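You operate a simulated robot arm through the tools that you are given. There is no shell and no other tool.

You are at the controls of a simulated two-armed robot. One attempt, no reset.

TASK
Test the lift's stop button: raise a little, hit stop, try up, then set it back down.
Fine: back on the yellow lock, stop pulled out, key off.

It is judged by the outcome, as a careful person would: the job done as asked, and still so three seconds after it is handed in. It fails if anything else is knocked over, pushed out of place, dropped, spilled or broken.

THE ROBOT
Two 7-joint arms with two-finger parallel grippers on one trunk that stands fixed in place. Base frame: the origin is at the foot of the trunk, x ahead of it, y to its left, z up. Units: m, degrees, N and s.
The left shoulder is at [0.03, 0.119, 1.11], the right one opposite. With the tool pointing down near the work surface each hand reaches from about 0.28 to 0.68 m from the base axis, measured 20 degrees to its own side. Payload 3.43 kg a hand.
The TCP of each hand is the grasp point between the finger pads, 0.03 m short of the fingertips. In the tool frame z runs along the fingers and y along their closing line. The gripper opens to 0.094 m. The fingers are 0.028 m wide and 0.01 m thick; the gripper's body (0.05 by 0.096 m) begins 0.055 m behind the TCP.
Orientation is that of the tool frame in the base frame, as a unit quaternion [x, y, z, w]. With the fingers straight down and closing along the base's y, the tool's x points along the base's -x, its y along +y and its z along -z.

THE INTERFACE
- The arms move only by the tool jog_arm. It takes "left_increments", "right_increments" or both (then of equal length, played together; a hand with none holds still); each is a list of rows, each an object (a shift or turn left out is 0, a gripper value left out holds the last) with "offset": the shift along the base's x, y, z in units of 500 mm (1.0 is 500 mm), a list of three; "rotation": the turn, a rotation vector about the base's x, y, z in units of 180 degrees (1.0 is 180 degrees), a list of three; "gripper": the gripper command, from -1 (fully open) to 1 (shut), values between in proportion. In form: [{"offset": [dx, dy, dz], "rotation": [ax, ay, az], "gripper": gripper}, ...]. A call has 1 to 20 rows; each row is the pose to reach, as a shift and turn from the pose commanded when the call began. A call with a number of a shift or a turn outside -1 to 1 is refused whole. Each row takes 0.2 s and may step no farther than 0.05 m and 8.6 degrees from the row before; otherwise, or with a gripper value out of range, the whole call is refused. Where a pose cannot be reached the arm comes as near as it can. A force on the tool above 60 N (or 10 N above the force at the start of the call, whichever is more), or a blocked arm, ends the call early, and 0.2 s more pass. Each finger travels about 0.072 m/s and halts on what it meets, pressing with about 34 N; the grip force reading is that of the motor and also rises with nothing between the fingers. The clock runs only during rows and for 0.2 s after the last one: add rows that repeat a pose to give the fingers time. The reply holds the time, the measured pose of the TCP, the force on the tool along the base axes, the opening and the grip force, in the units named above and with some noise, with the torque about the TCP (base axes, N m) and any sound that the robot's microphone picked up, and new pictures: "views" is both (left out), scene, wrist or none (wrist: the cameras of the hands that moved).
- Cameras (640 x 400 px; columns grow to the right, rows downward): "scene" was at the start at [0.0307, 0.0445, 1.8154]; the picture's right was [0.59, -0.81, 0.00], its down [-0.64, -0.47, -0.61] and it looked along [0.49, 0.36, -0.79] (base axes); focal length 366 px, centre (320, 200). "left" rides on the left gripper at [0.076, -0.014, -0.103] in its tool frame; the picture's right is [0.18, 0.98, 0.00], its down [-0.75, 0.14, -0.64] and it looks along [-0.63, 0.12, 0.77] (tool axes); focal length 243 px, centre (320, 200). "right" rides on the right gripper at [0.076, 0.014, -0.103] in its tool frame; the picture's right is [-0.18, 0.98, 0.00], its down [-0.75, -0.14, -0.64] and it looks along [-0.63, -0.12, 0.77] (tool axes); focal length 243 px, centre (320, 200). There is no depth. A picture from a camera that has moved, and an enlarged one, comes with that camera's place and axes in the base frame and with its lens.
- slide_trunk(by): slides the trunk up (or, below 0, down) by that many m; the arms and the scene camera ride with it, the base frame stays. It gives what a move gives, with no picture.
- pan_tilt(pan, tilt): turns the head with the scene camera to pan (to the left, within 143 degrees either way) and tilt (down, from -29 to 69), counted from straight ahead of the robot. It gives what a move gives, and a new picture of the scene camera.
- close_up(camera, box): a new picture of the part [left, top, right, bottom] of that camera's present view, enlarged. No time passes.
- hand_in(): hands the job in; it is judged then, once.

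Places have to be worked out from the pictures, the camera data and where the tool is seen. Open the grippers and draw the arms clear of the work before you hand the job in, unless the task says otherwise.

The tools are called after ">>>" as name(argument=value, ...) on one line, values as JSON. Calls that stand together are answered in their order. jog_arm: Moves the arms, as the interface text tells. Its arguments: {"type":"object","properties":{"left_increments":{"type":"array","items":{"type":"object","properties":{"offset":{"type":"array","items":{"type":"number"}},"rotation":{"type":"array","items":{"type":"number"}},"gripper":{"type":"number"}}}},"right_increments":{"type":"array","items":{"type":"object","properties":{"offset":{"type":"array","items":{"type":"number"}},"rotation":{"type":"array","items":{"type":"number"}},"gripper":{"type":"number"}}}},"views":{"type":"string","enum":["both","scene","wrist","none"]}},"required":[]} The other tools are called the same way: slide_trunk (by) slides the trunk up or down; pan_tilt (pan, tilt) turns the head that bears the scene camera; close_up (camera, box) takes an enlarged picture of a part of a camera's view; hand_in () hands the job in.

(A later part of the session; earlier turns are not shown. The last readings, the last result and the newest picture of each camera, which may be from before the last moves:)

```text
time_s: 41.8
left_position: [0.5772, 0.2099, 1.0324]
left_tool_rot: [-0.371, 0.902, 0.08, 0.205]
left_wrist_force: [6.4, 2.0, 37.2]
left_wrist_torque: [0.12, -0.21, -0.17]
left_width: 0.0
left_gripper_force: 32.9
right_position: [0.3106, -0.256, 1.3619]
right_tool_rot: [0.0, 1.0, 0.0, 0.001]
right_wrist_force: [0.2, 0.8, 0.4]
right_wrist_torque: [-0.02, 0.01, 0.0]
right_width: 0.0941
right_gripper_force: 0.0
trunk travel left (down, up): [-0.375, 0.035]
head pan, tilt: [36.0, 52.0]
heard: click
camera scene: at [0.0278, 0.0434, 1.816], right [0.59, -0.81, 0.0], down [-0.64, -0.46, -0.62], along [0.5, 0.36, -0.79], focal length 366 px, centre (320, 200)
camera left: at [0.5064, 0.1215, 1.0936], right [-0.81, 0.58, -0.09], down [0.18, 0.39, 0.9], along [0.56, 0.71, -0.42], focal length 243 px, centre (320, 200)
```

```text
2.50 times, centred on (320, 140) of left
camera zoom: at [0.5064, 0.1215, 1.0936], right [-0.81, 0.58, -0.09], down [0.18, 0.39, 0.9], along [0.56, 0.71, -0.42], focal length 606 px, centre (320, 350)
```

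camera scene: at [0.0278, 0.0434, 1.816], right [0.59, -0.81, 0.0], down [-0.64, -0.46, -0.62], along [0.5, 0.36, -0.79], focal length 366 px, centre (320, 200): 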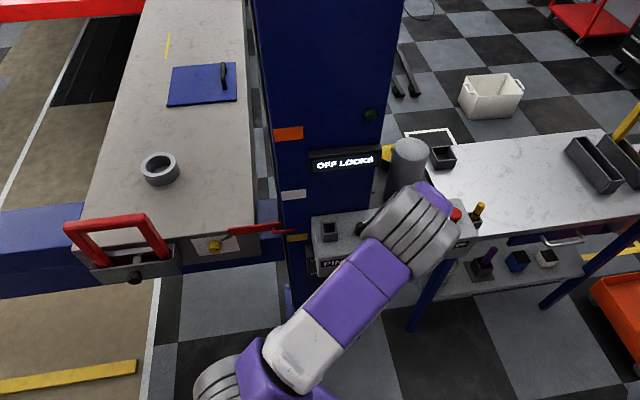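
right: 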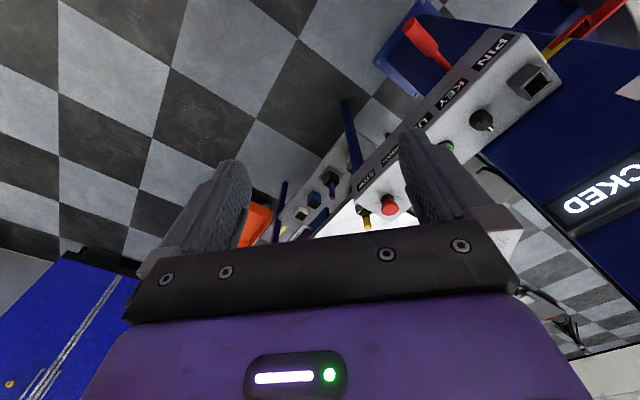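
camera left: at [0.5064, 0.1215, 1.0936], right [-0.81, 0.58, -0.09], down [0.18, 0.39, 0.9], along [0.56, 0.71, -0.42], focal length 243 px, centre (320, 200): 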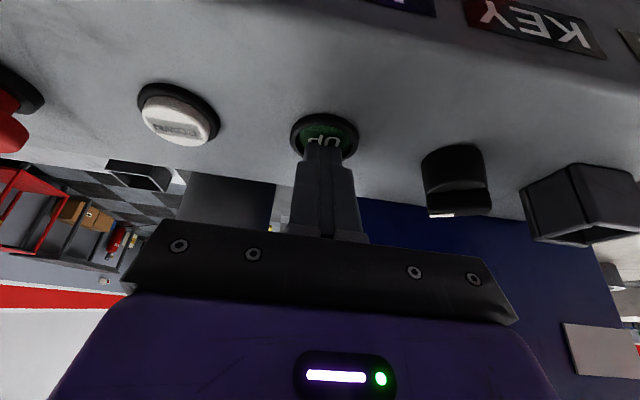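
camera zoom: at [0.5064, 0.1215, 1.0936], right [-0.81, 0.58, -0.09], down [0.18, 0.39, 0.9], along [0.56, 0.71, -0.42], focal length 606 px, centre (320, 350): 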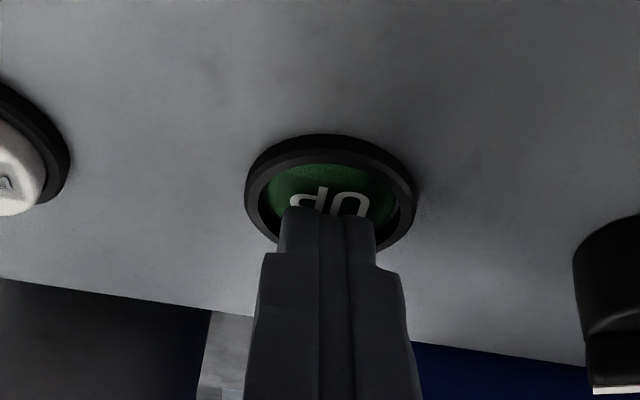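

With STOP in, UP clicked down but nothing moved: sign still OFF LOCKS, pointer unchanged. The stop works; I release UP and go back over STOP with fingers open to pull it out.

>>> jog_arm(left_increments=[{"offset": [0, 0, 0.08], "gripper": 1}, {"offset": [0, 0, 0.16], "gripper": 1}, {"offset": [0.04, -0.04, 0.18], "rotation": [0, 0, -0.045], "gripper": 1}, {"offset": [0.09, -0.09, 0.18], "rotation": [0, 0, -0.09], "gripper": 1}, {"offset": [0.14, -0.14, 0.18], "rotation": [0, 0, -0.135], "gripper": 1}, {"offset": [0.18, -0.18, 0.18], "rotation": [0, 0, -0.18], "gripper": 1}, {"offset": [0.21, -0.22, 0.17], "rotation": [0, 0, -0.225], "gripper": -0.49}, {"offset": [0.224, -0.24, 0.16], "rotation": [0, 0, -0.25], "gripper": -0.49}, {"offset": [0.224, -0.24, 0.16], "rotation": [0, 0, -0.25], "gripper": -0.49}, {"offset": [0.224, -0.24, 0.16], "rotation": [0, 0, -0.25], "gripper": -0.49}], views="both")

>>> close_up(camera="left", box=[200, 40, 440, 200])

```text
time_s: 44.0
left_position: [0.6869, 0.0892, 1.1095]
left_tool_rot: [0.002, 0.976, 0.0, 0.216]
left_wrist_force: [0.0, -0.2, 0.3]
left_wrist_torque: [-0.01, -0.01, 0.02]
left_width: 0.0699
left_gripper_force: 0.0
right_position: [0.3137, -0.2563, 1.3633]
right_tool_rot: [0.0, 1.0, 0.0, 0.0]
right_wrist_force: [-0.3, -0.9, -0.6]
right_wrist_torque: [0.02, 0.02, -0.01]
right_width: 0.0941
right_gripper_force: 0.0
trunk travel left (down, up): [-0.375, 0.035]
head pan, tilt: [36.0, 52.0]
camera scene: at [0.0313, 0.0445, 1.8158], right [0.59, -0.81, 0.0], down [-0.64, -0.46, -0.62], along [0.5, 0.36, -0.79], focal length 366 px, centre (320, 200)
camera left: at [0.5745, 0.0762, 1.17], right [-0.16, 0.98, -0.08], down [0.41, 0.14, 0.9], along [0.9, 0.11, -0.43], focal length 243 px, centre (320, 200)
```

scene: 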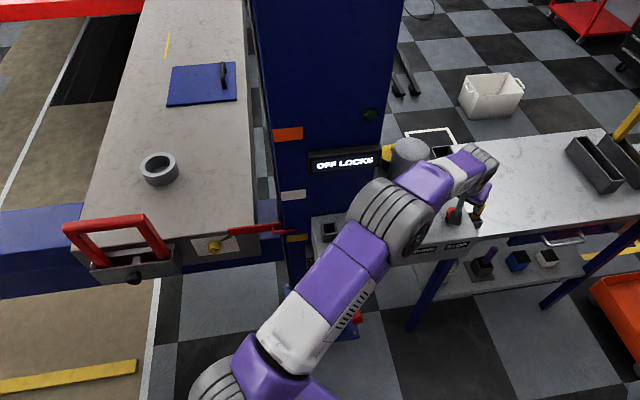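
left: 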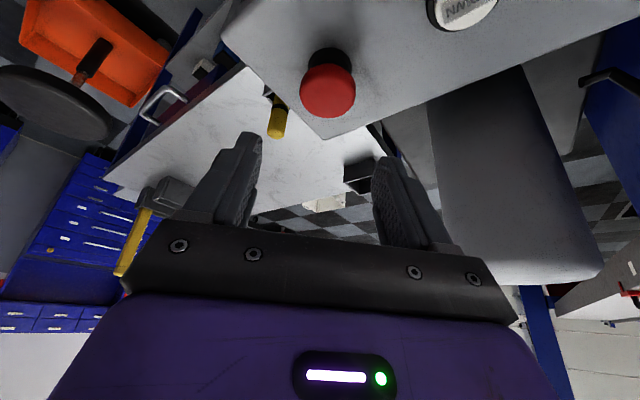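

```text
2.50 times, centred on (320, 120) of left
camera zoom: at [0.5745, 0.0762, 1.17], right [-0.16, 0.98, -0.08], down [0.41, 0.14, 0.9], along [0.9, 0.11, -0.43], focal length 606 px, centre (320, 400)
```

zoom: 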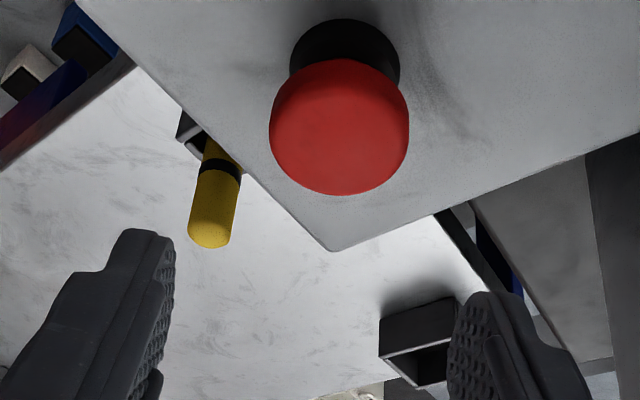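

STOP's cap (latched) is centred at about (0.697, 0.090, 1.025) and the fingers straddle it. I descend around it and close.

>>> jog_arm(left_increments=[{"offset": [0.004, 0.002, -0.05], "gripper": -0.49}, {"offset": [0.004, 0.002, -0.1], "gripper": -0.49}, {"offset": [0.004, 0.002, -0.125], "gripper": -0.49}, {"offset": [0.004, 0.002, -0.135], "gripper": -0.49}, {"offset": [0.004, 0.002, -0.135], "gripper": -0.49}, {"offset": [0.004, 0.002, -0.135], "gripper": 1}, {"offset": [0.004, 0.002, -0.135], "gripper": 1}, {"offset": [0.004, 0.002, -0.135], "gripper": 1}, {"offset": [0.004, 0.002, -0.135], "gripper": 1}], views="both")

>>> close_up(camera="left", box=[200, 60, 440, 220])

```text
time_s: 46.0
left_position: [0.6901, 0.0907, 1.0404]
left_tool_rot: [0.003, 0.976, -0.001, 0.216]
left_wrist_force: [0.3, -6.8, -0.6]
left_wrist_torque: [-0.11, -0.05, 0.11]
left_width: 0.0381
left_gripper_force: 44.7
right_position: [0.3123, -0.2564, 1.3625]
right_tool_rot: [0.0, 1.0, 0.0, 0.0]
right_wrist_force: [-0.1, -0.7, 0.2]
right_wrist_torque: [0.0, 0.0, 0.02]
right_width: 0.0941
right_gripper_force: 0.1
trunk travel left (down, up): [-0.375, 0.035]
head pan, tilt: [36.0, 52.0]
camera scene: at [0.0311, 0.0434, 1.8158], right [0.59, -0.81, 0.0], down [-0.64, -0.46, -0.62], along [0.5, 0.36, -0.79], focal length 366 px, centre (320, 200)
camera left: at [0.5769, 0.077, 1.1026], right [-0.16, 0.98, -0.08], down [0.41, 0.14, 0.9], along [0.9, 0.11, -0.43], focal length 243 px, centre (320, 200)
```

scene: 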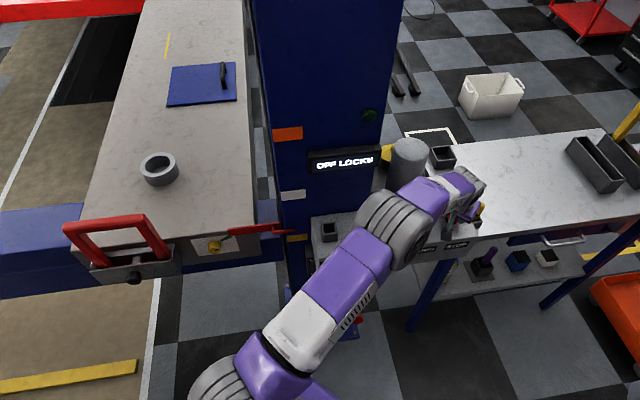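
left: 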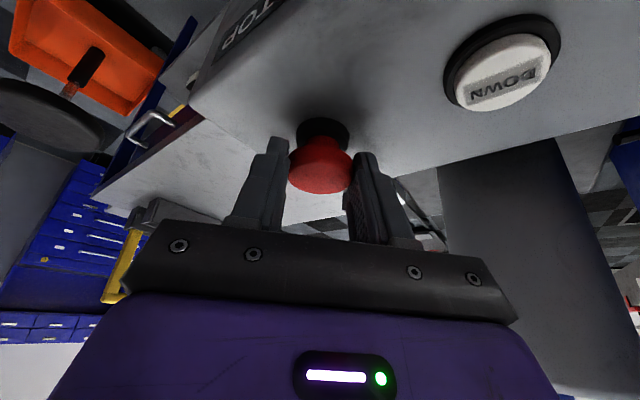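

```text
2.50 times, centred on (320, 140) of left
camera zoom: at [0.5769, 0.077, 1.1026], right [-0.16, 0.98, -0.08], down [0.41, 0.14, 0.9], along [0.9, 0.11, -0.43], focal length 606 px, centre (320, 350)
```

zoom: 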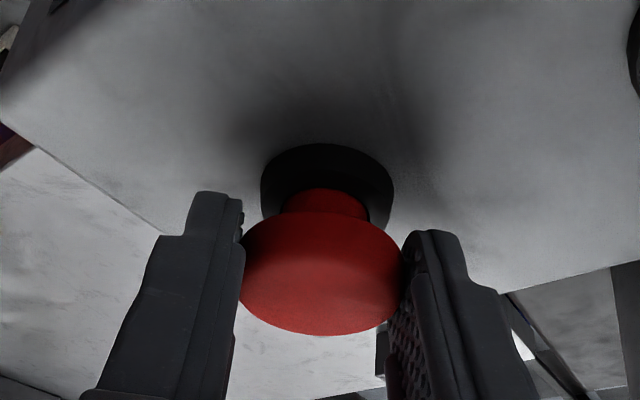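

The cap is held (0.038 m). I pull straight up in small steps, up to about 1.4 cm.

>>> jog_arm(left_increments=[{"offset": [0, 0.002, 0.006], "gripper": 1}, {"offset": [0, 0.002, 0.012], "gripper": 1}, {"offset": [0, 0.002, 0.018], "gripper": 1}, {"offset": [0, 0.002, 0.024], "gripper": 1}, {"offset": [0, 0.002, 0.028], "gripper": 1}], views="both")

>>> close_up(camera="left", box=[200, 60, 440, 220])

```text
time_s: 47.2
left_position: [0.6902, 0.0893, 1.0502]
left_tool_rot: [0.004, 0.977, -0.001, 0.211]
left_wrist_force: [1.1, -20.3, -24.0]
left_wrist_torque: [-0.23, -0.45, -0.06]
left_width: 0.0384
left_gripper_force: 44.8
right_position: [0.3141, -0.2594, 1.3612]
right_tool_rot: [0.001, 1.0, 0.001, -0.001]
right_wrist_force: [0.3, -0.4, 0.1]
right_wrist_torque: [-0.01, -0.01, 0.02]
right_width: 0.0938
right_gripper_force: 0.0
trunk travel left (down, up): [-0.375, 0.035]
head pan, tilt: [36.0, 52.0]
camera scene: at [0.0344, 0.0413, 1.8156], right [0.59, -0.81, 0.0], down [-0.64, -0.46, -0.62], along [0.5, 0.36, -0.79], focal length 366 px, centre (320, 200)
camera left: at [0.5776, 0.0771, 1.113], right [-0.16, 0.98, -0.08], down [0.42, 0.14, 0.9], along [0.89, 0.11, -0.44], focal length 243 px, centre (320, 200)
```

scene: 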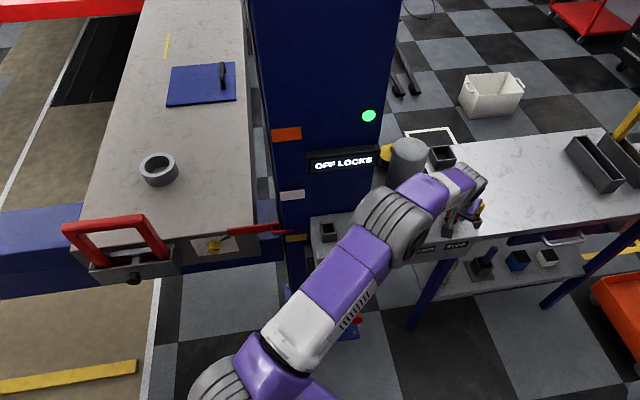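
left: 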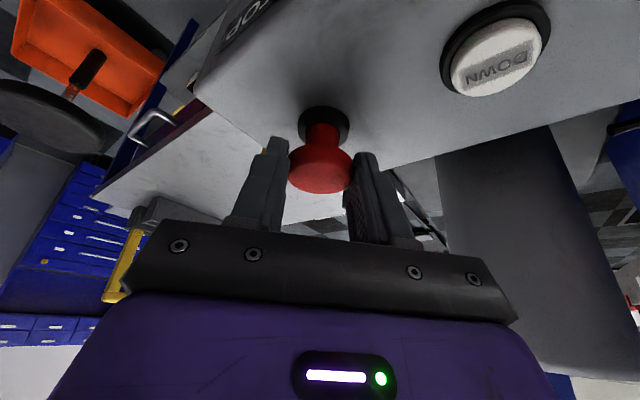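

```text
2.50 times, centred on (320, 140) of left
camera zoom: at [0.5776, 0.0771, 1.113], right [-0.16, 0.98, -0.08], down [0.42, 0.14, 0.9], along [0.89, 0.11, -0.44], focal length 606 px, centre (320, 350)
```

zoom: 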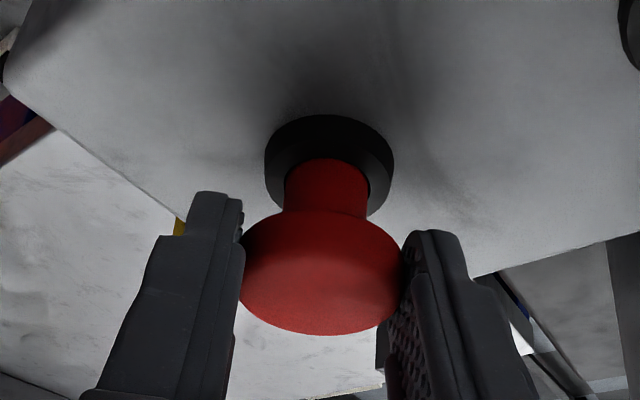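

STOP is out and the green lamp is lit again. I unload the pull, open the fingers and rise away from it.

>>> jog_arm(left_increments=[{"offset": [0, -0.003, -0.008], "gripper": 1}, {"offset": [0, -0.003, -0.008], "gripper": -0.49}, {"offset": [0, -0.003, -0.008], "gripper": -0.49}, {"offset": [0, -0.003, -0.008], "gripper": -0.49}, {"offset": [0, -0.003, 0.04], "gripper": -0.49}, {"offset": [0, -0.003, 0.1], "gripper": -0.49}, {"offset": [0, -0.003, 0.14], "gripper": -0.49}, {"offset": [0, -0.003, 0.14], "gripper": -0.49}], views="both")

>>> close_up(camera="left", box=[200, 0, 440, 160])

>>> close_up(camera="scene", box=[180, 120, 420, 280])

```text
time_s: 49.0
left_position: [0.6914, 0.092, 1.1258]
left_tool_rot: [0.003, 0.976, 0.0, 0.216]
left_wrist_force: [0.0, 0.2, -0.6]
left_wrist_torque: [0.0, -0.02, 0.04]
left_width: 0.07
left_gripper_force: 0.0
right_position: [0.3136, -0.2557, 1.3608]
right_tool_rot: [0.0, 1.0, 0.001, -0.001]
right_wrist_force: [0.4, -0.8, 0.5]
right_wrist_torque: [0.02, -0.01, -0.02]
right_width: 0.0939
right_gripper_force: 0.0
trunk travel left (down, up): [-0.375, 0.035]
head pan, tilt: [36.0, 52.0]
camera scene: at [0.031, 0.0445, 1.8158], right [0.59, -0.81, 0.0], down [-0.64, -0.46, -0.62], along [0.5, 0.36, -0.79], focal length 366 px, centre (320, 200)
camera left: at [0.5779, 0.0788, 1.1885], right [-0.16, 0.98, -0.08], down [0.41, 0.14, 0.9], along [0.9, 0.11, -0.43], focal length 243 px, centre (320, 200)
```

scene: 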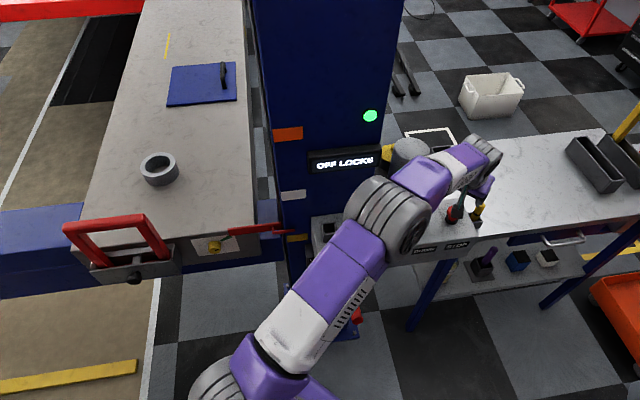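
left: 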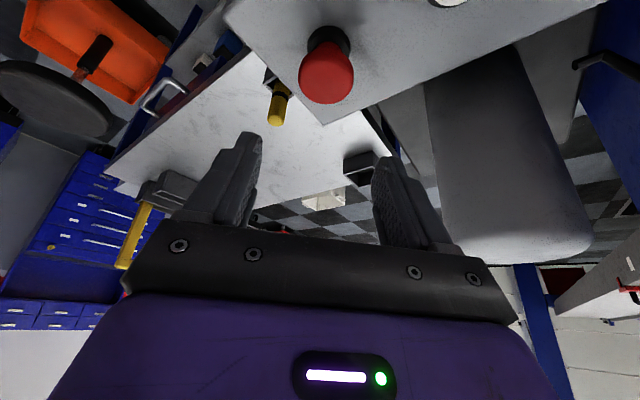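

```text
2.50 times, centred on (320, 80) of left
camera zoom: at [0.5779, 0.0788, 1.1885], right [-0.16, 0.98, -0.08], down [0.41, 0.14, 0.9], along [0.9, 0.11, -0.43], focal length 606 px, centre (320, 500)
```

zoom: 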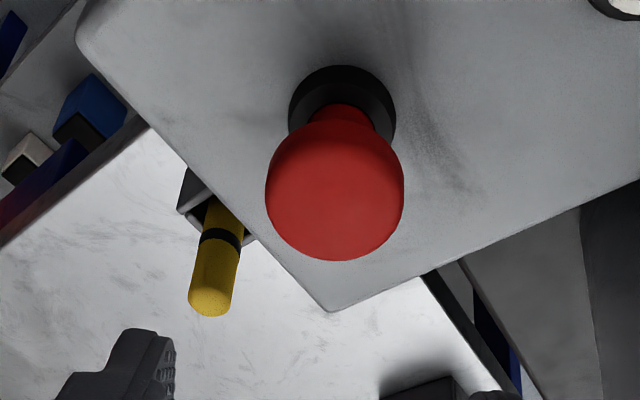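

```text
2.50 times, centred on (300, 200) of scene
camera zoom: at [0.031, 0.0445, 1.8158], right [0.59, -0.81, 0.0], down [-0.64, -0.46, -0.62], along [0.5, 0.36, -0.79], focal length 915 px, centre (370, 200)
```

zoom: 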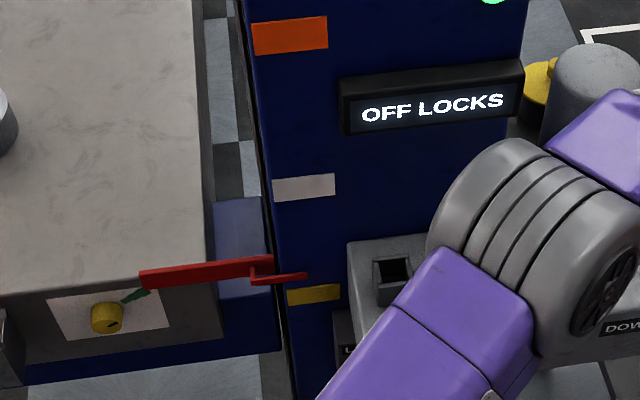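

STOP is out, lamp on, lift still off its lock. I close the fingers and hover over DOWN at about (0.634, 0.153).

>>> jog_arm(left_increments=[{"offset": [0, 0, 0.01], "gripper": 1}, {"offset": [-0.02, 0.02, 0.01], "rotation": [0, 0, 0.045], "gripper": 1}, {"offset": [-0.04, 0.04, 0.01], "rotation": [0, 0, 0.09], "gripper": 1}, {"offset": [-0.06, 0.06, 0.01], "rotation": [0, 0, 0.135], "gripper": 1}, {"offset": [-0.09, 0.09, 0.0], "rotation": [0, 0, 0.18], "gripper": 1}, {"offset": [-0.12, 0.116, -0.04], "rotation": [0, 0, 0.225], "gripper": 1}, {"offset": [-0.12, 0.116, -0.09], "rotation": [0, 0, 0.25], "gripper": 1}, {"offset": [-0.12, 0.116, -0.112], "rotation": [0, 0, 0.25], "gripper": 1}, {"offset": [-0.12, 0.116, -0.112], "rotation": [0, 0, 0.25], "gripper": 1}], views="both")

>>> close_up(camera="left", box=[200, 60, 440, 220])

```text
time_s: 51.0
left_position: [0.6294, 0.1484, 1.0698]
left_tool_rot: [-0.372, 0.903, 0.081, 0.201]
left_wrist_force: [-0.8, -0.1, 0.3]
left_wrist_torque: [0.05, -0.02, -0.03]
left_width: 0.0
left_gripper_force: 33.4
right_position: [0.314, -0.2554, 1.3631]
right_tool_rot: [0.0, 1.0, 0.0, 0.0]
right_wrist_force: [-0.5, -1.1, 0.1]
right_wrist_torque: [-0.02, 0.02, 0.0]
right_width: 0.094
right_gripper_force: 0.1
trunk travel left (down, up): [-0.375, 0.035]
head pan, tilt: [36.0, 52.0]
camera scene: at [0.0312, 0.0444, 1.8158], right [0.59, -0.81, 0.0], down [-0.64, -0.46, -0.62], along [0.5, 0.36, -0.79], focal length 366 px, centre (320, 200)
camera left: at [0.5587, 0.059, 1.1309], right [-0.81, 0.58, -0.08], down [0.19, 0.39, 0.9], along [0.55, 0.71, -0.43], focal length 243 px, centre (320, 200)
```

scene: 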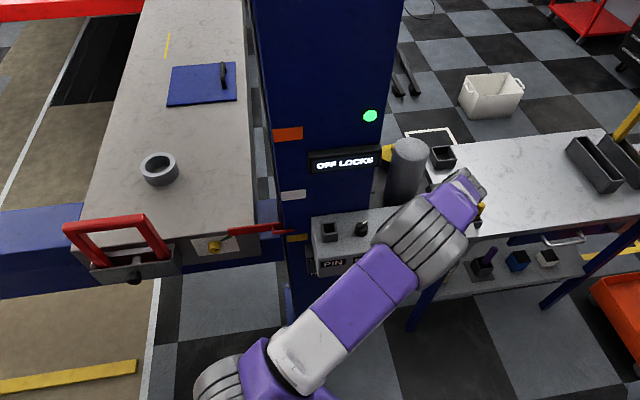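
left: 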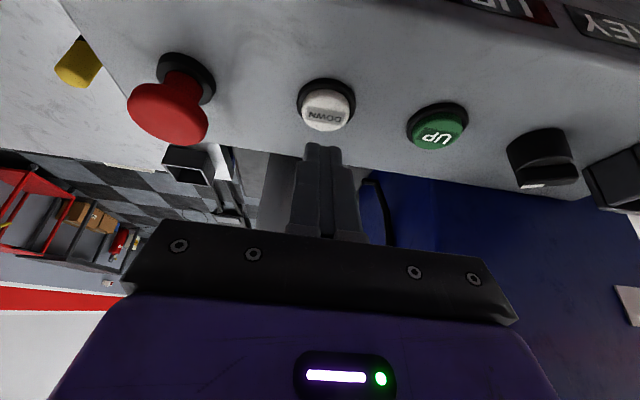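

```text
2.50 times, centred on (320, 140) of left
camera zoom: at [0.5587, 0.059, 1.1309], right [-0.81, 0.58, -0.08], down [0.19, 0.39, 0.9], along [0.55, 0.71, -0.43], focal length 606 px, centre (320, 350)
```

zoom: 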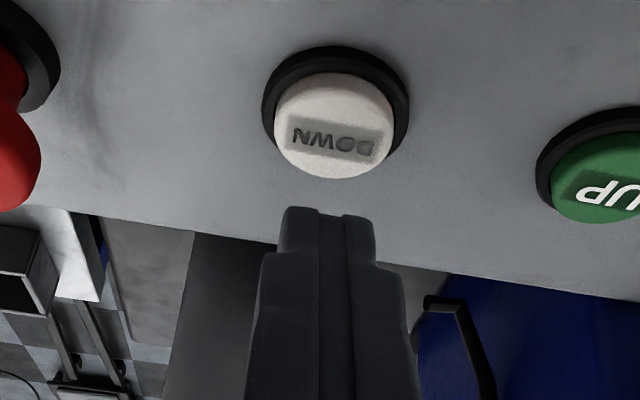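

DOWN is centred in front of the fingertips after a 5 mm correction. I press it briefly and take a picture while it's held.

>>> jog_arm(left_increments=[{"offset": [0.006, 0.0086, -0.04], "gripper": 1}, {"offset": [0.006, 0.0086, -0.064], "gripper": 1}, {"offset": [0.006, 0.0086, -0.076], "gripper": 1}, {"offset": [0.006, 0.0086, -0.083], "gripper": 1}], views="scene")

>>> close_up(camera="scene", box=[180, 120, 420, 280])

```text
time_s: 52.0
left_position: [0.6329, 0.1535, 1.0333]
left_tool_rot: [-0.372, 0.902, 0.081, 0.205]
left_wrist_force: [-1.5, 2.9, 32.1]
left_wrist_torque: [0.14, 0.04, -0.02]
left_width: 0.0
left_gripper_force: 32.9
right_position: [0.3108, -0.2561, 1.3623]
right_tool_rot: [0.0, 1.0, 0.0, 0.001]
right_wrist_force: [0.2, -1.1, -0.6]
right_wrist_torque: [0.01, 0.02, 0.01]
right_width: 0.0941
right_gripper_force: 0.1
trunk travel left (down, up): [-0.375, 0.035]
head pan, tilt: [36.0, 52.0]
heard: click
camera scene: at [0.0268, 0.044, 1.8162], right [0.59, -0.81, 0.0], down [-0.64, -0.46, -0.62], along [0.5, 0.36, -0.79], focal length 366 px, centre (320, 200)
```

scene: 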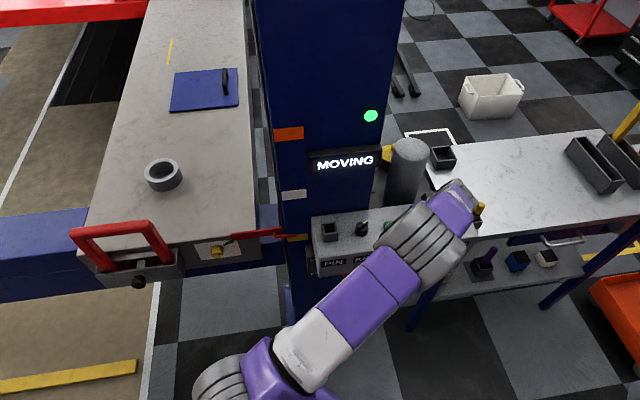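

```text
2.50 times, centred on (300, 200) of scene
camera zoom: at [0.0268, 0.044, 1.8162], right [0.59, -0.81, 0.0], down [-0.64, -0.46, -0.62], along [0.5, 0.36, -0.79], focal length 915 px, centre (370, 200)
```

zoom: 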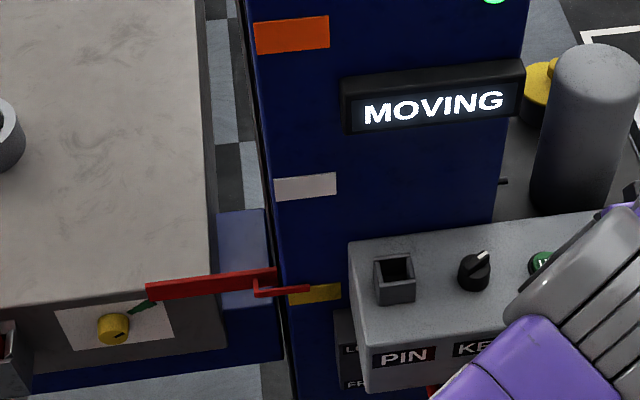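

Coming down, pointer almost at yellow but still MOVING. I hold DOWN a little longer.

>>> jog_arm(left_increments=[{"offset": [0, 0, 0], "gripper": 1}], views="scene")

>>> close_up(camera="scene", box=[180, 120, 420, 280])

```text
time_s: 52.4
left_position: [0.6329, 0.1538, 1.0326]
left_tool_rot: [-0.372, 0.902, 0.08, 0.205]
left_wrist_force: [1.7, 3.5, 35.5]
left_wrist_torque: [0.12, -0.11, -0.12]
left_width: 0.0
left_gripper_force: 33.2
right_position: [0.3102, -0.2562, 1.3634]
right_tool_rot: [0.0, 1.0, 0.0, 0.001]
right_wrist_force: [0.5, 0.0, -0.2]
right_wrist_torque: [-0.03, 0.04, 0.01]
right_width: 0.094
right_gripper_force: 0.1
trunk travel left (down, up): [-0.375, 0.035]
head pan, tilt: [36.0, 52.0]
camera scene: at [0.0268, 0.0442, 1.8161], right [0.59, -0.81, 0.0], down [-0.64, -0.46, -0.62], along [0.5, 0.36, -0.79], focal length 366 px, centre (320, 200)
```

scene: 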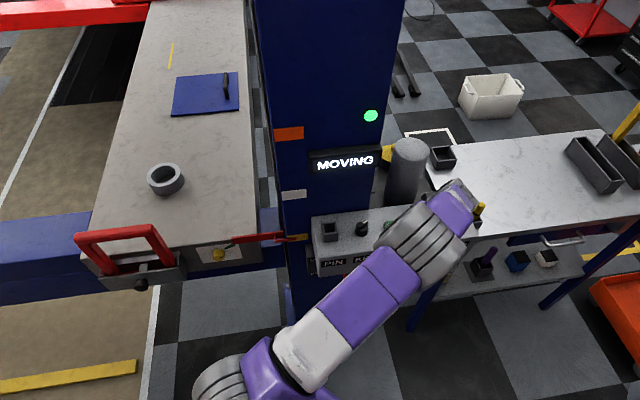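

```text
2.50 times, centred on (300, 200) of scene
camera zoom: at [0.0268, 0.0442, 1.8161], right [0.59, -0.81, 0.0], down [-0.64, -0.46, -0.62], along [0.5, 0.36, -0.79], focal length 915 px, centre (370, 200)
```

zoom: 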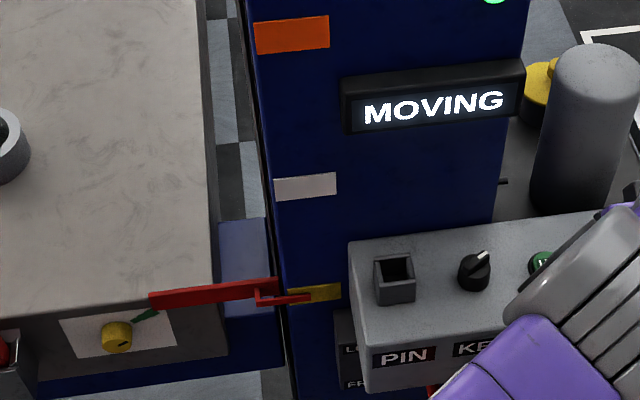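

The pointer is back level with the yellow mark. I release DOWN now and check whether the sign reads LOCKED.

>>> jog_arm(left_increments=[{"offset": [0, 0, 0.04], "gripper": 1}, {"offset": [0, 0, 0.08], "gripper": 1}, {"offset": [0, 0, 0.08], "gripper": 1}], views="scene")

>>> close_up(camera="scene", box=[180, 120, 420, 280])

```text
time_s: 53.2
left_position: [0.6336, 0.1518, 1.0672]
left_tool_rot: [-0.371, 0.903, 0.082, 0.198]
left_wrist_force: [-0.5, 0.2, 0.8]
left_wrist_torque: [-0.02, 0.01, 0.0]
left_width: 0.0002
left_gripper_force: 32.5
right_position: [0.3127, -0.2566, 1.3623]
right_tool_rot: [0.001, 1.0, 0.0, 0.0]
right_wrist_force: [-0.3, 0.5, -0.6]
right_wrist_torque: [0.03, 0.06, 0.01]
right_width: 0.094
right_gripper_force: 0.0
trunk travel left (down, up): [-0.375, 0.035]
head pan, tilt: [36.0, 52.0]
camera scene: at [0.0322, 0.0446, 1.8157], right [0.59, -0.81, 0.0], down [-0.64, -0.46, -0.62], along [0.5, 0.36, -0.79], focal length 366 px, centre (320, 200)
```

scene: 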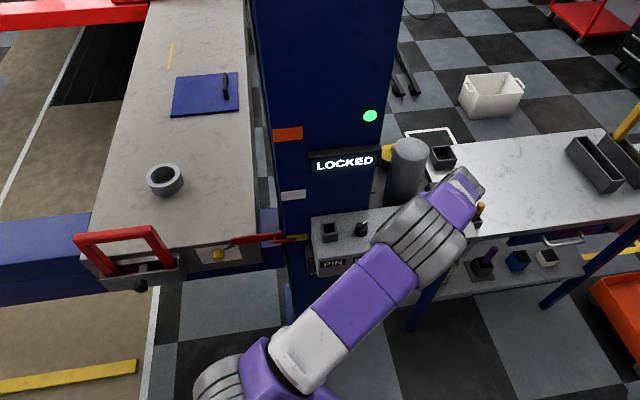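

```text
2.50 times, centred on (300, 200) of scene
camera zoom: at [0.0322, 0.0446, 1.8157], right [0.59, -0.81, 0.0], down [-0.64, -0.46, -0.62], along [0.5, 0.36, -0.79], focal length 915 px, centre (370, 200)
```

zoom: 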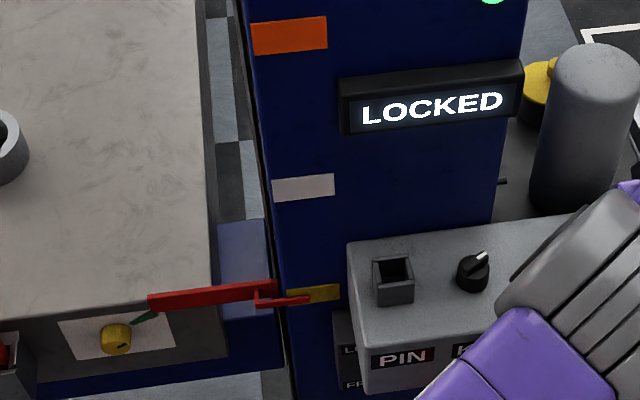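

The sign reads LOCKED with the pointer on yellow, matching the start. Now the key back to OFF: I lift away from DOWN, reduce the lean to 10° and head for the KEY.

>>> jog_arm(left_increments=[{"offset": [0, 0, 0.06], "rotation": [-0.0286, 0.0292, 0], "gripper": 1}, {"offset": [-0.02, 0.02, 0.13], "rotation": [-0.0572, 0.0583, 0], "gripper": 1}, {"offset": [-0.06, 0.055, 0.146], "rotation": [-0.0572, 0.0583, 0], "gripper": 1}, {"offset": [-0.107, 0.096, 0.146], "rotation": [-0.0572, 0.0583, 0], "gripper": 1}, {"offset": [-0.107, 0.096, 0.146], "rotation": [-0.0572, 0.0583, 0], "gripper": 1}], views="wrist")

```text
time_s: 54.4
left_position: [0.5776, 0.2018, 1.1399]
left_tool_rot: [-0.378, 0.921, 0.033, 0.081]
left_wrist_force: [0.9, 0.0, 0.0]
left_wrist_torque: [0.03, 0.01, -0.01]
left_width: 0.0
left_gripper_force: 32.8
right_position: [0.3132, -0.2571, 1.362]
right_tool_rot: [0.0, 1.0, 0.0, 0.0]
right_wrist_force: [0.1, -0.3, 0.4]
right_wrist_torque: [0.0, 0.01, 0.0]
right_width: 0.0939
right_gripper_force: 0.2
trunk travel left (down, up): [-0.375, 0.035]
head pan, tilt: [36.0, 52.0]
camera left: at [0.5213, 0.1256, 1.228], right [-0.82, 0.57, -0.03], down [0.35, 0.54, 0.77], along [0.45, 0.62, -0.64], focal length 243 px, centre (320, 200)
```

left: 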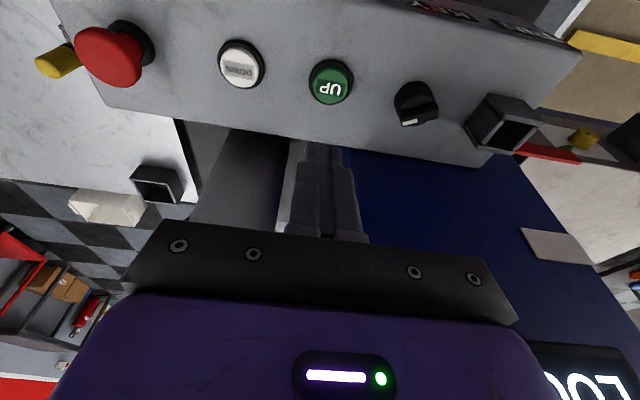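

Now I yaw the hand 58° to line the fingers up with the turned bar, opening to 0.055 m, and hover over the KEY.

>>> jog_arm(left_increments=[{"offset": [-0.017, 0.016, 0], "rotation": [0, 0, -0.042], "gripper": 1}, {"offset": [-0.034, 0.032, 0], "rotation": [0, 0, -0.084], "gripper": 1}, {"offset": [-0.051, 0.048, 0], "rotation": [0, 0, -0.126], "gripper": 1}, {"offset": [-0.068, 0.064, 0], "rotation": [0, 0, -0.168], "gripper": 1}, {"offset": [-0.085, 0.08, 0], "rotation": [0, 0, -0.21], "gripper": -0.17}, {"offset": [-0.102, 0.096, 0], "rotation": [0, 0, -0.252], "gripper": -0.17}, {"offset": [-0.118, 0.112, -0.02], "rotation": [0, 0, -0.294], "gripper": -0.17}, {"offset": [-0.126, 0.124, -0.04], "rotation": [0, 0, -0.322], "gripper": -0.17}, {"offset": [-0.126, 0.124, -0.04], "rotation": [0, 0, -0.322], "gripper": -0.17}], views="both")

>>> close_up(camera="left", box=[200, 40, 440, 200])

```text
time_s: 56.4
left_position: [0.5165, 0.2631, 1.1206]
left_tool_rot: [0.117, 0.989, -0.011, 0.089]
left_wrist_force: [-0.5, 0.7, -1.0]
left_wrist_torque: [0.03, -0.02, 0.03]
left_width: 0.0549
left_gripper_force: 0.1
right_position: [0.3128, -0.2555, 1.3626]
right_tool_rot: [0.0, 1.0, 0.0, 0.0]
right_wrist_force: [-0.5, -0.3, -0.8]
right_wrist_torque: [0.01, 0.01, 0.0]
right_width: 0.094
right_gripper_force: 0.2
trunk travel left (down, up): [-0.375, 0.035]
head pan, tilt: [36.0, 52.0]
camera scene: at [0.031, 0.0442, 1.8158], right [0.59, -0.81, 0.0], down [-0.64, -0.46, -0.62], along [0.5, 0.36, -0.79], focal length 366 px, centre (320, 200)
camera left: at [0.4219, 0.2707, 1.209], right [0.05, 1.0, -0.03], down [0.64, -0.01, 0.77], along [0.76, -0.06, -0.64], focal length 243 px, centre (320, 200)
```

scene: 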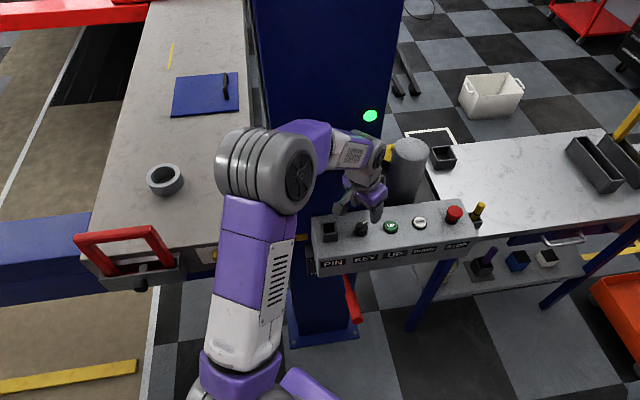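
left: 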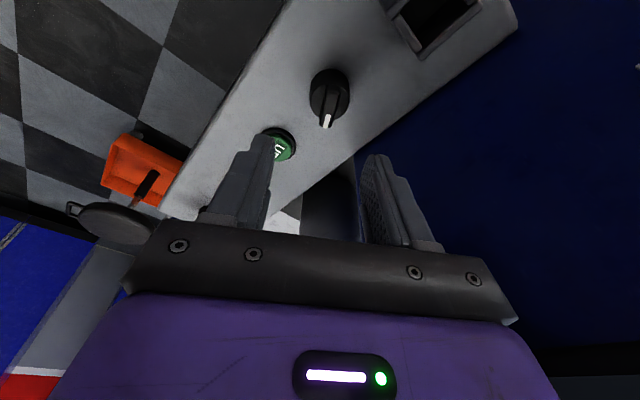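

```text
2.50 times, centred on (320, 120) of left
camera zoom: at [0.4219, 0.2707, 1.209], right [0.05, 1.0, -0.03], down [0.64, -0.01, 0.77], along [0.76, -0.06, -0.64], focal length 606 px, centre (320, 400)
```

zoom: 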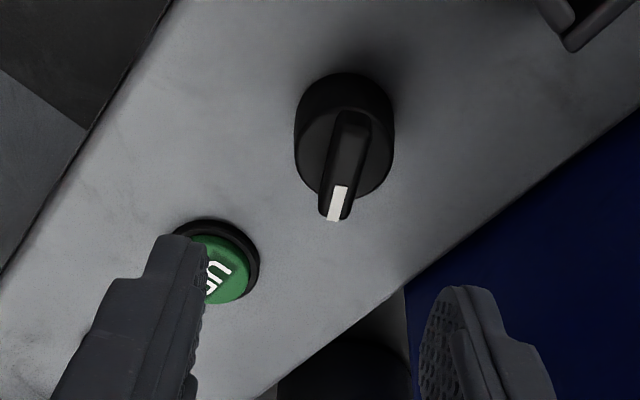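

The bar is aligned with the fingers and the knob axis is at about (0.519, 0.268). I descend to the same height as before and close on the bar.

>>> jog_arm(left_increments=[{"offset": [0.004, 0.009, -0.03], "gripper": -0.17}, {"offset": [0.004, 0.009, -0.07], "gripper": -0.17}, {"offset": [0.004, 0.009, -0.105], "gripper": -0.17}, {"offset": [0.004, 0.009, -0.124], "gripper": -0.17}, {"offset": [0.004, 0.009, -0.124], "gripper": -0.17}, {"offset": [0.004, 0.009, -0.124], "gripper": 1}, {"offset": [0.004, 0.009, -0.124], "gripper": 1}, {"offset": [0.004, 0.009, -0.124], "gripper": 1}, {"offset": [0.004, 0.009, -0.124], "gripper": 1}], views="wrist")

>>> close_up(camera="left", box=[200, 60, 440, 220])

```text
time_s: 58.4
left_position: [0.5183, 0.2672, 1.0597]
left_tool_rot: [0.115, 0.989, -0.01, 0.088]
left_wrist_force: [-2.1, -3.8, -3.6]
left_wrist_torque: [-0.24, -0.42, -0.04]
left_width: 0.0109
left_gripper_force: 44.5
right_position: [0.3125, -0.2568, 1.3621]
right_tool_rot: [0.001, 1.0, 0.0, 0.001]
right_wrist_force: [-0.5, -0.3, -0.3]
right_wrist_torque: [0.02, -0.03, 0.02]
right_width: 0.0938
right_gripper_force: 0.1
trunk travel left (down, up): [-0.375, 0.035]
head pan, tilt: [36.0, 52.0]
camera left: at [0.4241, 0.2756, 1.1468], right [0.05, 1.0, -0.03], down [0.64, -0.01, 0.77], along [0.76, -0.06, -0.64], focal length 243 px, centre (320, 200)
```

left: 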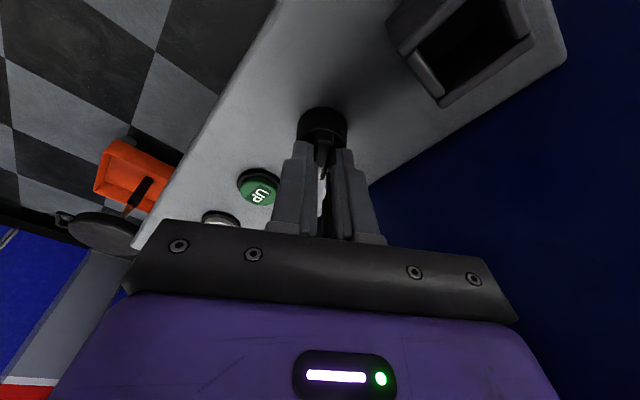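

```text
2.50 times, centred on (320, 140) of left
camera zoom: at [0.4241, 0.2756, 1.1468], right [0.05, 1.0, -0.03], down [0.64, -0.01, 0.77], along [0.76, -0.06, -0.64], focal length 606 px, centre (320, 350)
```

zoom: 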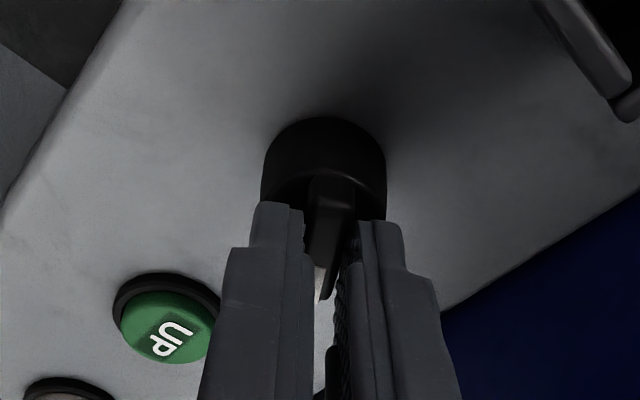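

Bar held. I turn counter-clockwise 40° first and check.

>>> jog_arm(left_increments=[{"rotation": [0, 0, 0.0445], "gripper": 1}, {"rotation": [0, 0, 0.089], "gripper": 1}, {"rotation": [0, 0, 0.1335], "gripper": 1}, {"offset": [0.001, -0.001, 0], "rotation": [0, 0, 0.178], "gripper": 1}, {"offset": [0.001, -0.002, 0], "rotation": [0, 0, 0.2225], "gripper": 1}], views="both")

```text
time_s: 59.6
left_position: [0.5199, 0.2655, 1.0591]
left_tool_rot: [-0.233, 0.968, 0.022, 0.086]
left_wrist_force: [-2.8, -8.4, -3.2]
left_wrist_torque: [-0.7, 1.14, -0.04]
left_width: 0.0108
left_gripper_force: 44.3
right_position: [0.3134, -0.2565, 1.3624]
right_tool_rot: [-0.001, 1.0, 0.001, 0.001]
right_wrist_force: [-0.7, -0.2, 0.2]
right_wrist_torque: [-0.02, 0.04, 0.01]
right_width: 0.094
right_gripper_force: 0.1
trunk travel left (down, up): [-0.375, 0.035]
head pan, tilt: [36.0, 52.0]
camera scene: at [0.0313, 0.0429, 1.8159], right [0.59, -0.81, 0.0], down [-0.64, -0.46, -0.62], along [0.5, 0.36, -0.79], focal length 366 px, centre (320, 200)
camera left: at [0.4419, 0.2108, 1.1469], right [-0.61, 0.79, -0.03], down [0.5, 0.41, 0.77], along [0.62, 0.45, -0.64], focal length 243 px, centre (320, 200)
```

scene: 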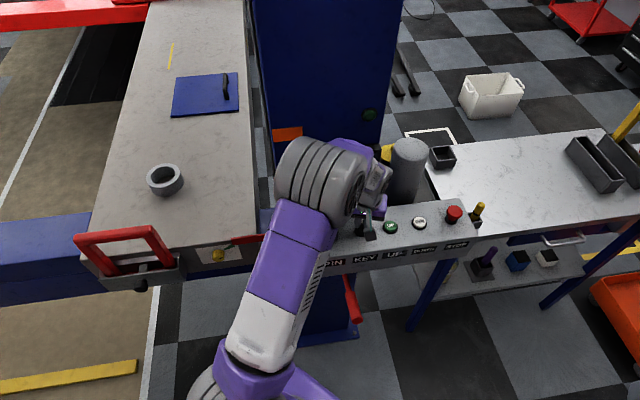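
left: 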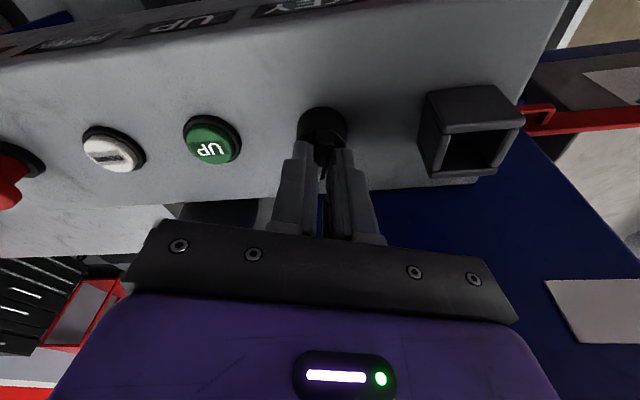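

The lamp has gone out. I turn the remaining ~18° back to the original pointer direction, watching for the stop.

>>> jog_arm(left_increments=[{"offset": [-0.001, -0.002, 0], "rotation": [0, 0, 0.044], "gripper": 1}, {"offset": [-0.001, -0.002, 0], "rotation": [0, 0, 0.088], "gripper": 1}, {"offset": [-0.001, -0.002, 0], "rotation": [0, 0, 0.105], "gripper": 1}], views="wrist")

```text
time_s: 60.4
left_position: [0.5197, 0.2661, 1.0584]
left_tool_rot: [-0.386, 0.918, 0.036, 0.083]
left_wrist_force: [0.9, -6.9, -8.3]
left_wrist_torque: [-0.64, 0.41, -0.61]
left_width: 0.0107
left_gripper_force: 45.3
right_position: [0.3135, -0.2561, 1.3612]
right_tool_rot: [-0.001, 1.0, 0.0, 0.0]
right_wrist_force: [0.3, 0.5, 0.2]
right_wrist_torque: [0.02, 0.0, -0.02]
right_width: 0.094
right_gripper_force: 0.0
trunk travel left (down, up): [-0.375, 0.035]
head pan, tilt: [36.0, 52.0]
camera left: at [0.464, 0.1883, 1.1468], right [-0.83, 0.56, -0.03], down [0.34, 0.55, 0.77], along [0.44, 0.62, -0.64], focal length 243 px, centre (320, 200)
```

left: 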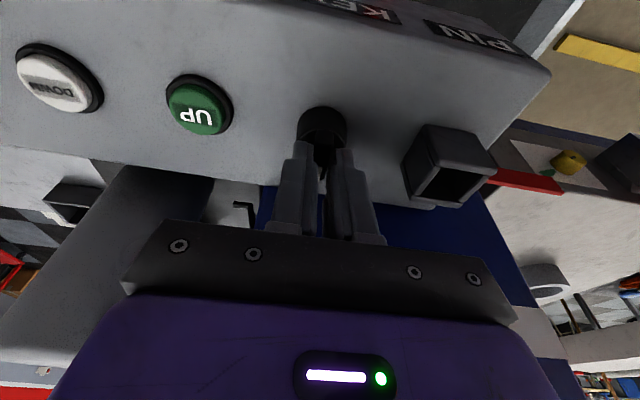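

The OFF stop is reached (yaw 45°, counter-torque 0.6 N·m). I relax slightly, open, rise straight up and back away from the box.

>>> jog_arm(left_increments=[{"offset": [0, 0, 0], "rotation": [0, 0, -0.008], "gripper": 1}, {"offset": [0, 0, 0], "rotation": [0, 0, -0.008], "gripper": -0.17}, {"offset": [0, 0, 0], "rotation": [0, 0, -0.008], "gripper": -0.17}, {"offset": [0, 0, 0], "rotation": [0, 0, -0.008], "gripper": -0.17}, {"offset": [0, 0, 0.06], "rotation": [0, 0, -0.008], "gripper": -0.17}, {"offset": [-0.01, -0.01, 0.14], "rotation": [0, 0, -0.008], "gripper": -0.17}, {"offset": [-0.06, -0.05, 0.2], "rotation": [0, 0, -0.008], "gripper": -0.17}, {"offset": [-0.12, -0.09, 0.24], "rotation": [0, 0, -0.008], "gripper": -0.17}, {"offset": [-0.18, -0.13, 0.28], "rotation": [0, 0, -0.008], "gripper": -0.17}, {"offset": [-0.18, -0.13, 0.28], "rotation": [0, 0, -0.008], "gripper": -0.17}], views="both")

>>> close_up(camera="left", box=[160, 40, 480, 240])

```text
time_s: 62.6
left_position: [0.4295, 0.1986, 1.1984]
left_tool_rot: [-0.375, 0.923, 0.034, 0.082]
left_wrist_force: [0.6, -0.1, -1.4]
left_wrist_torque: [0.01, 0.02, 0.02]
left_width: 0.055
left_gripper_force: 0.0
right_position: [0.3156, -0.2561, 1.3629]
right_tool_rot: [0.0, 1.0, 0.0, 0.0]
right_wrist_force: [-0.6, -0.8, 0.1]
right_wrist_torque: [-0.02, 0.02, -0.01]
right_width: 0.094
right_gripper_force: 0.1
trunk travel left (down, up): [-0.375, 0.035]
head pan, tilt: [36.0, 52.0]
camera scene: at [0.0323, 0.0447, 1.8157], right [0.59, -0.81, 0.0], down [-0.64, -0.46, -0.62], along [0.5, 0.36, -0.79], focal length 366 px, centre (320, 200)
camera left: at [0.3719, 0.1245, 1.2868], right [-0.82, 0.58, -0.03], down [0.35, 0.54, 0.77], along [0.46, 0.61, -0.64], focal length 243 px, centre (320, 200)
```

scene: 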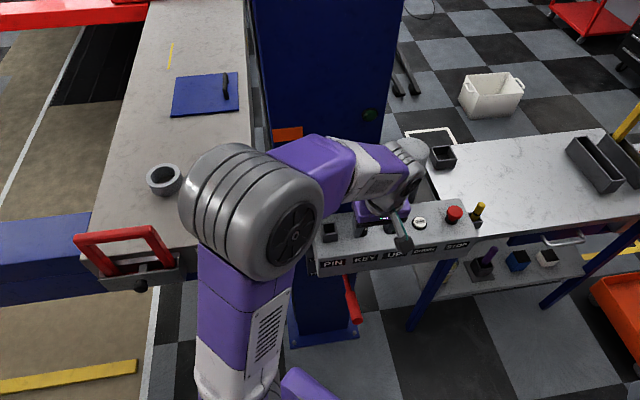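
left: 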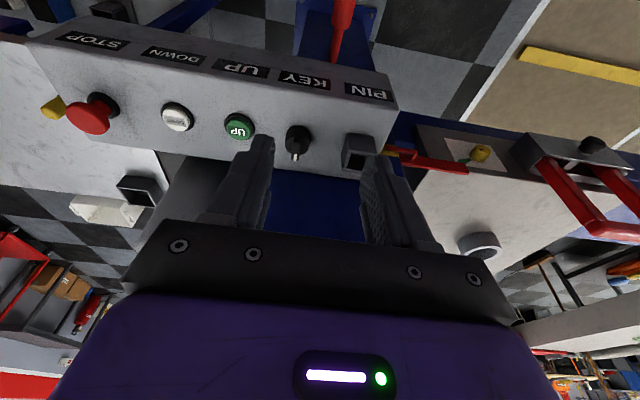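

```text
2.00 times, centred on (320, 140) of left
camera zoom: at [0.3719, 0.1245, 1.2868], right [-0.82, 0.58, -0.03], down [0.35, 0.54, 0.77], along [0.46, 0.61, -0.64], focal length 485 px, centre (320, 320)
```

zoom: 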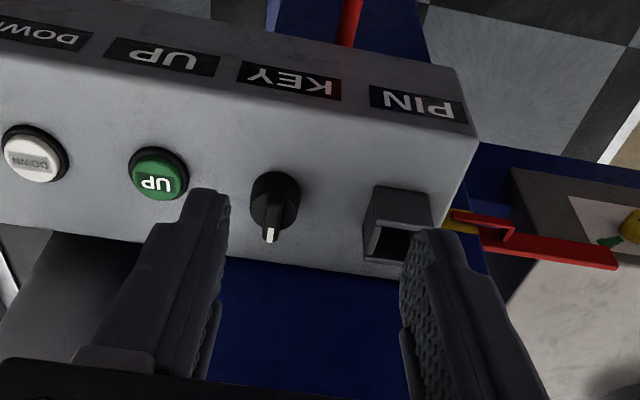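

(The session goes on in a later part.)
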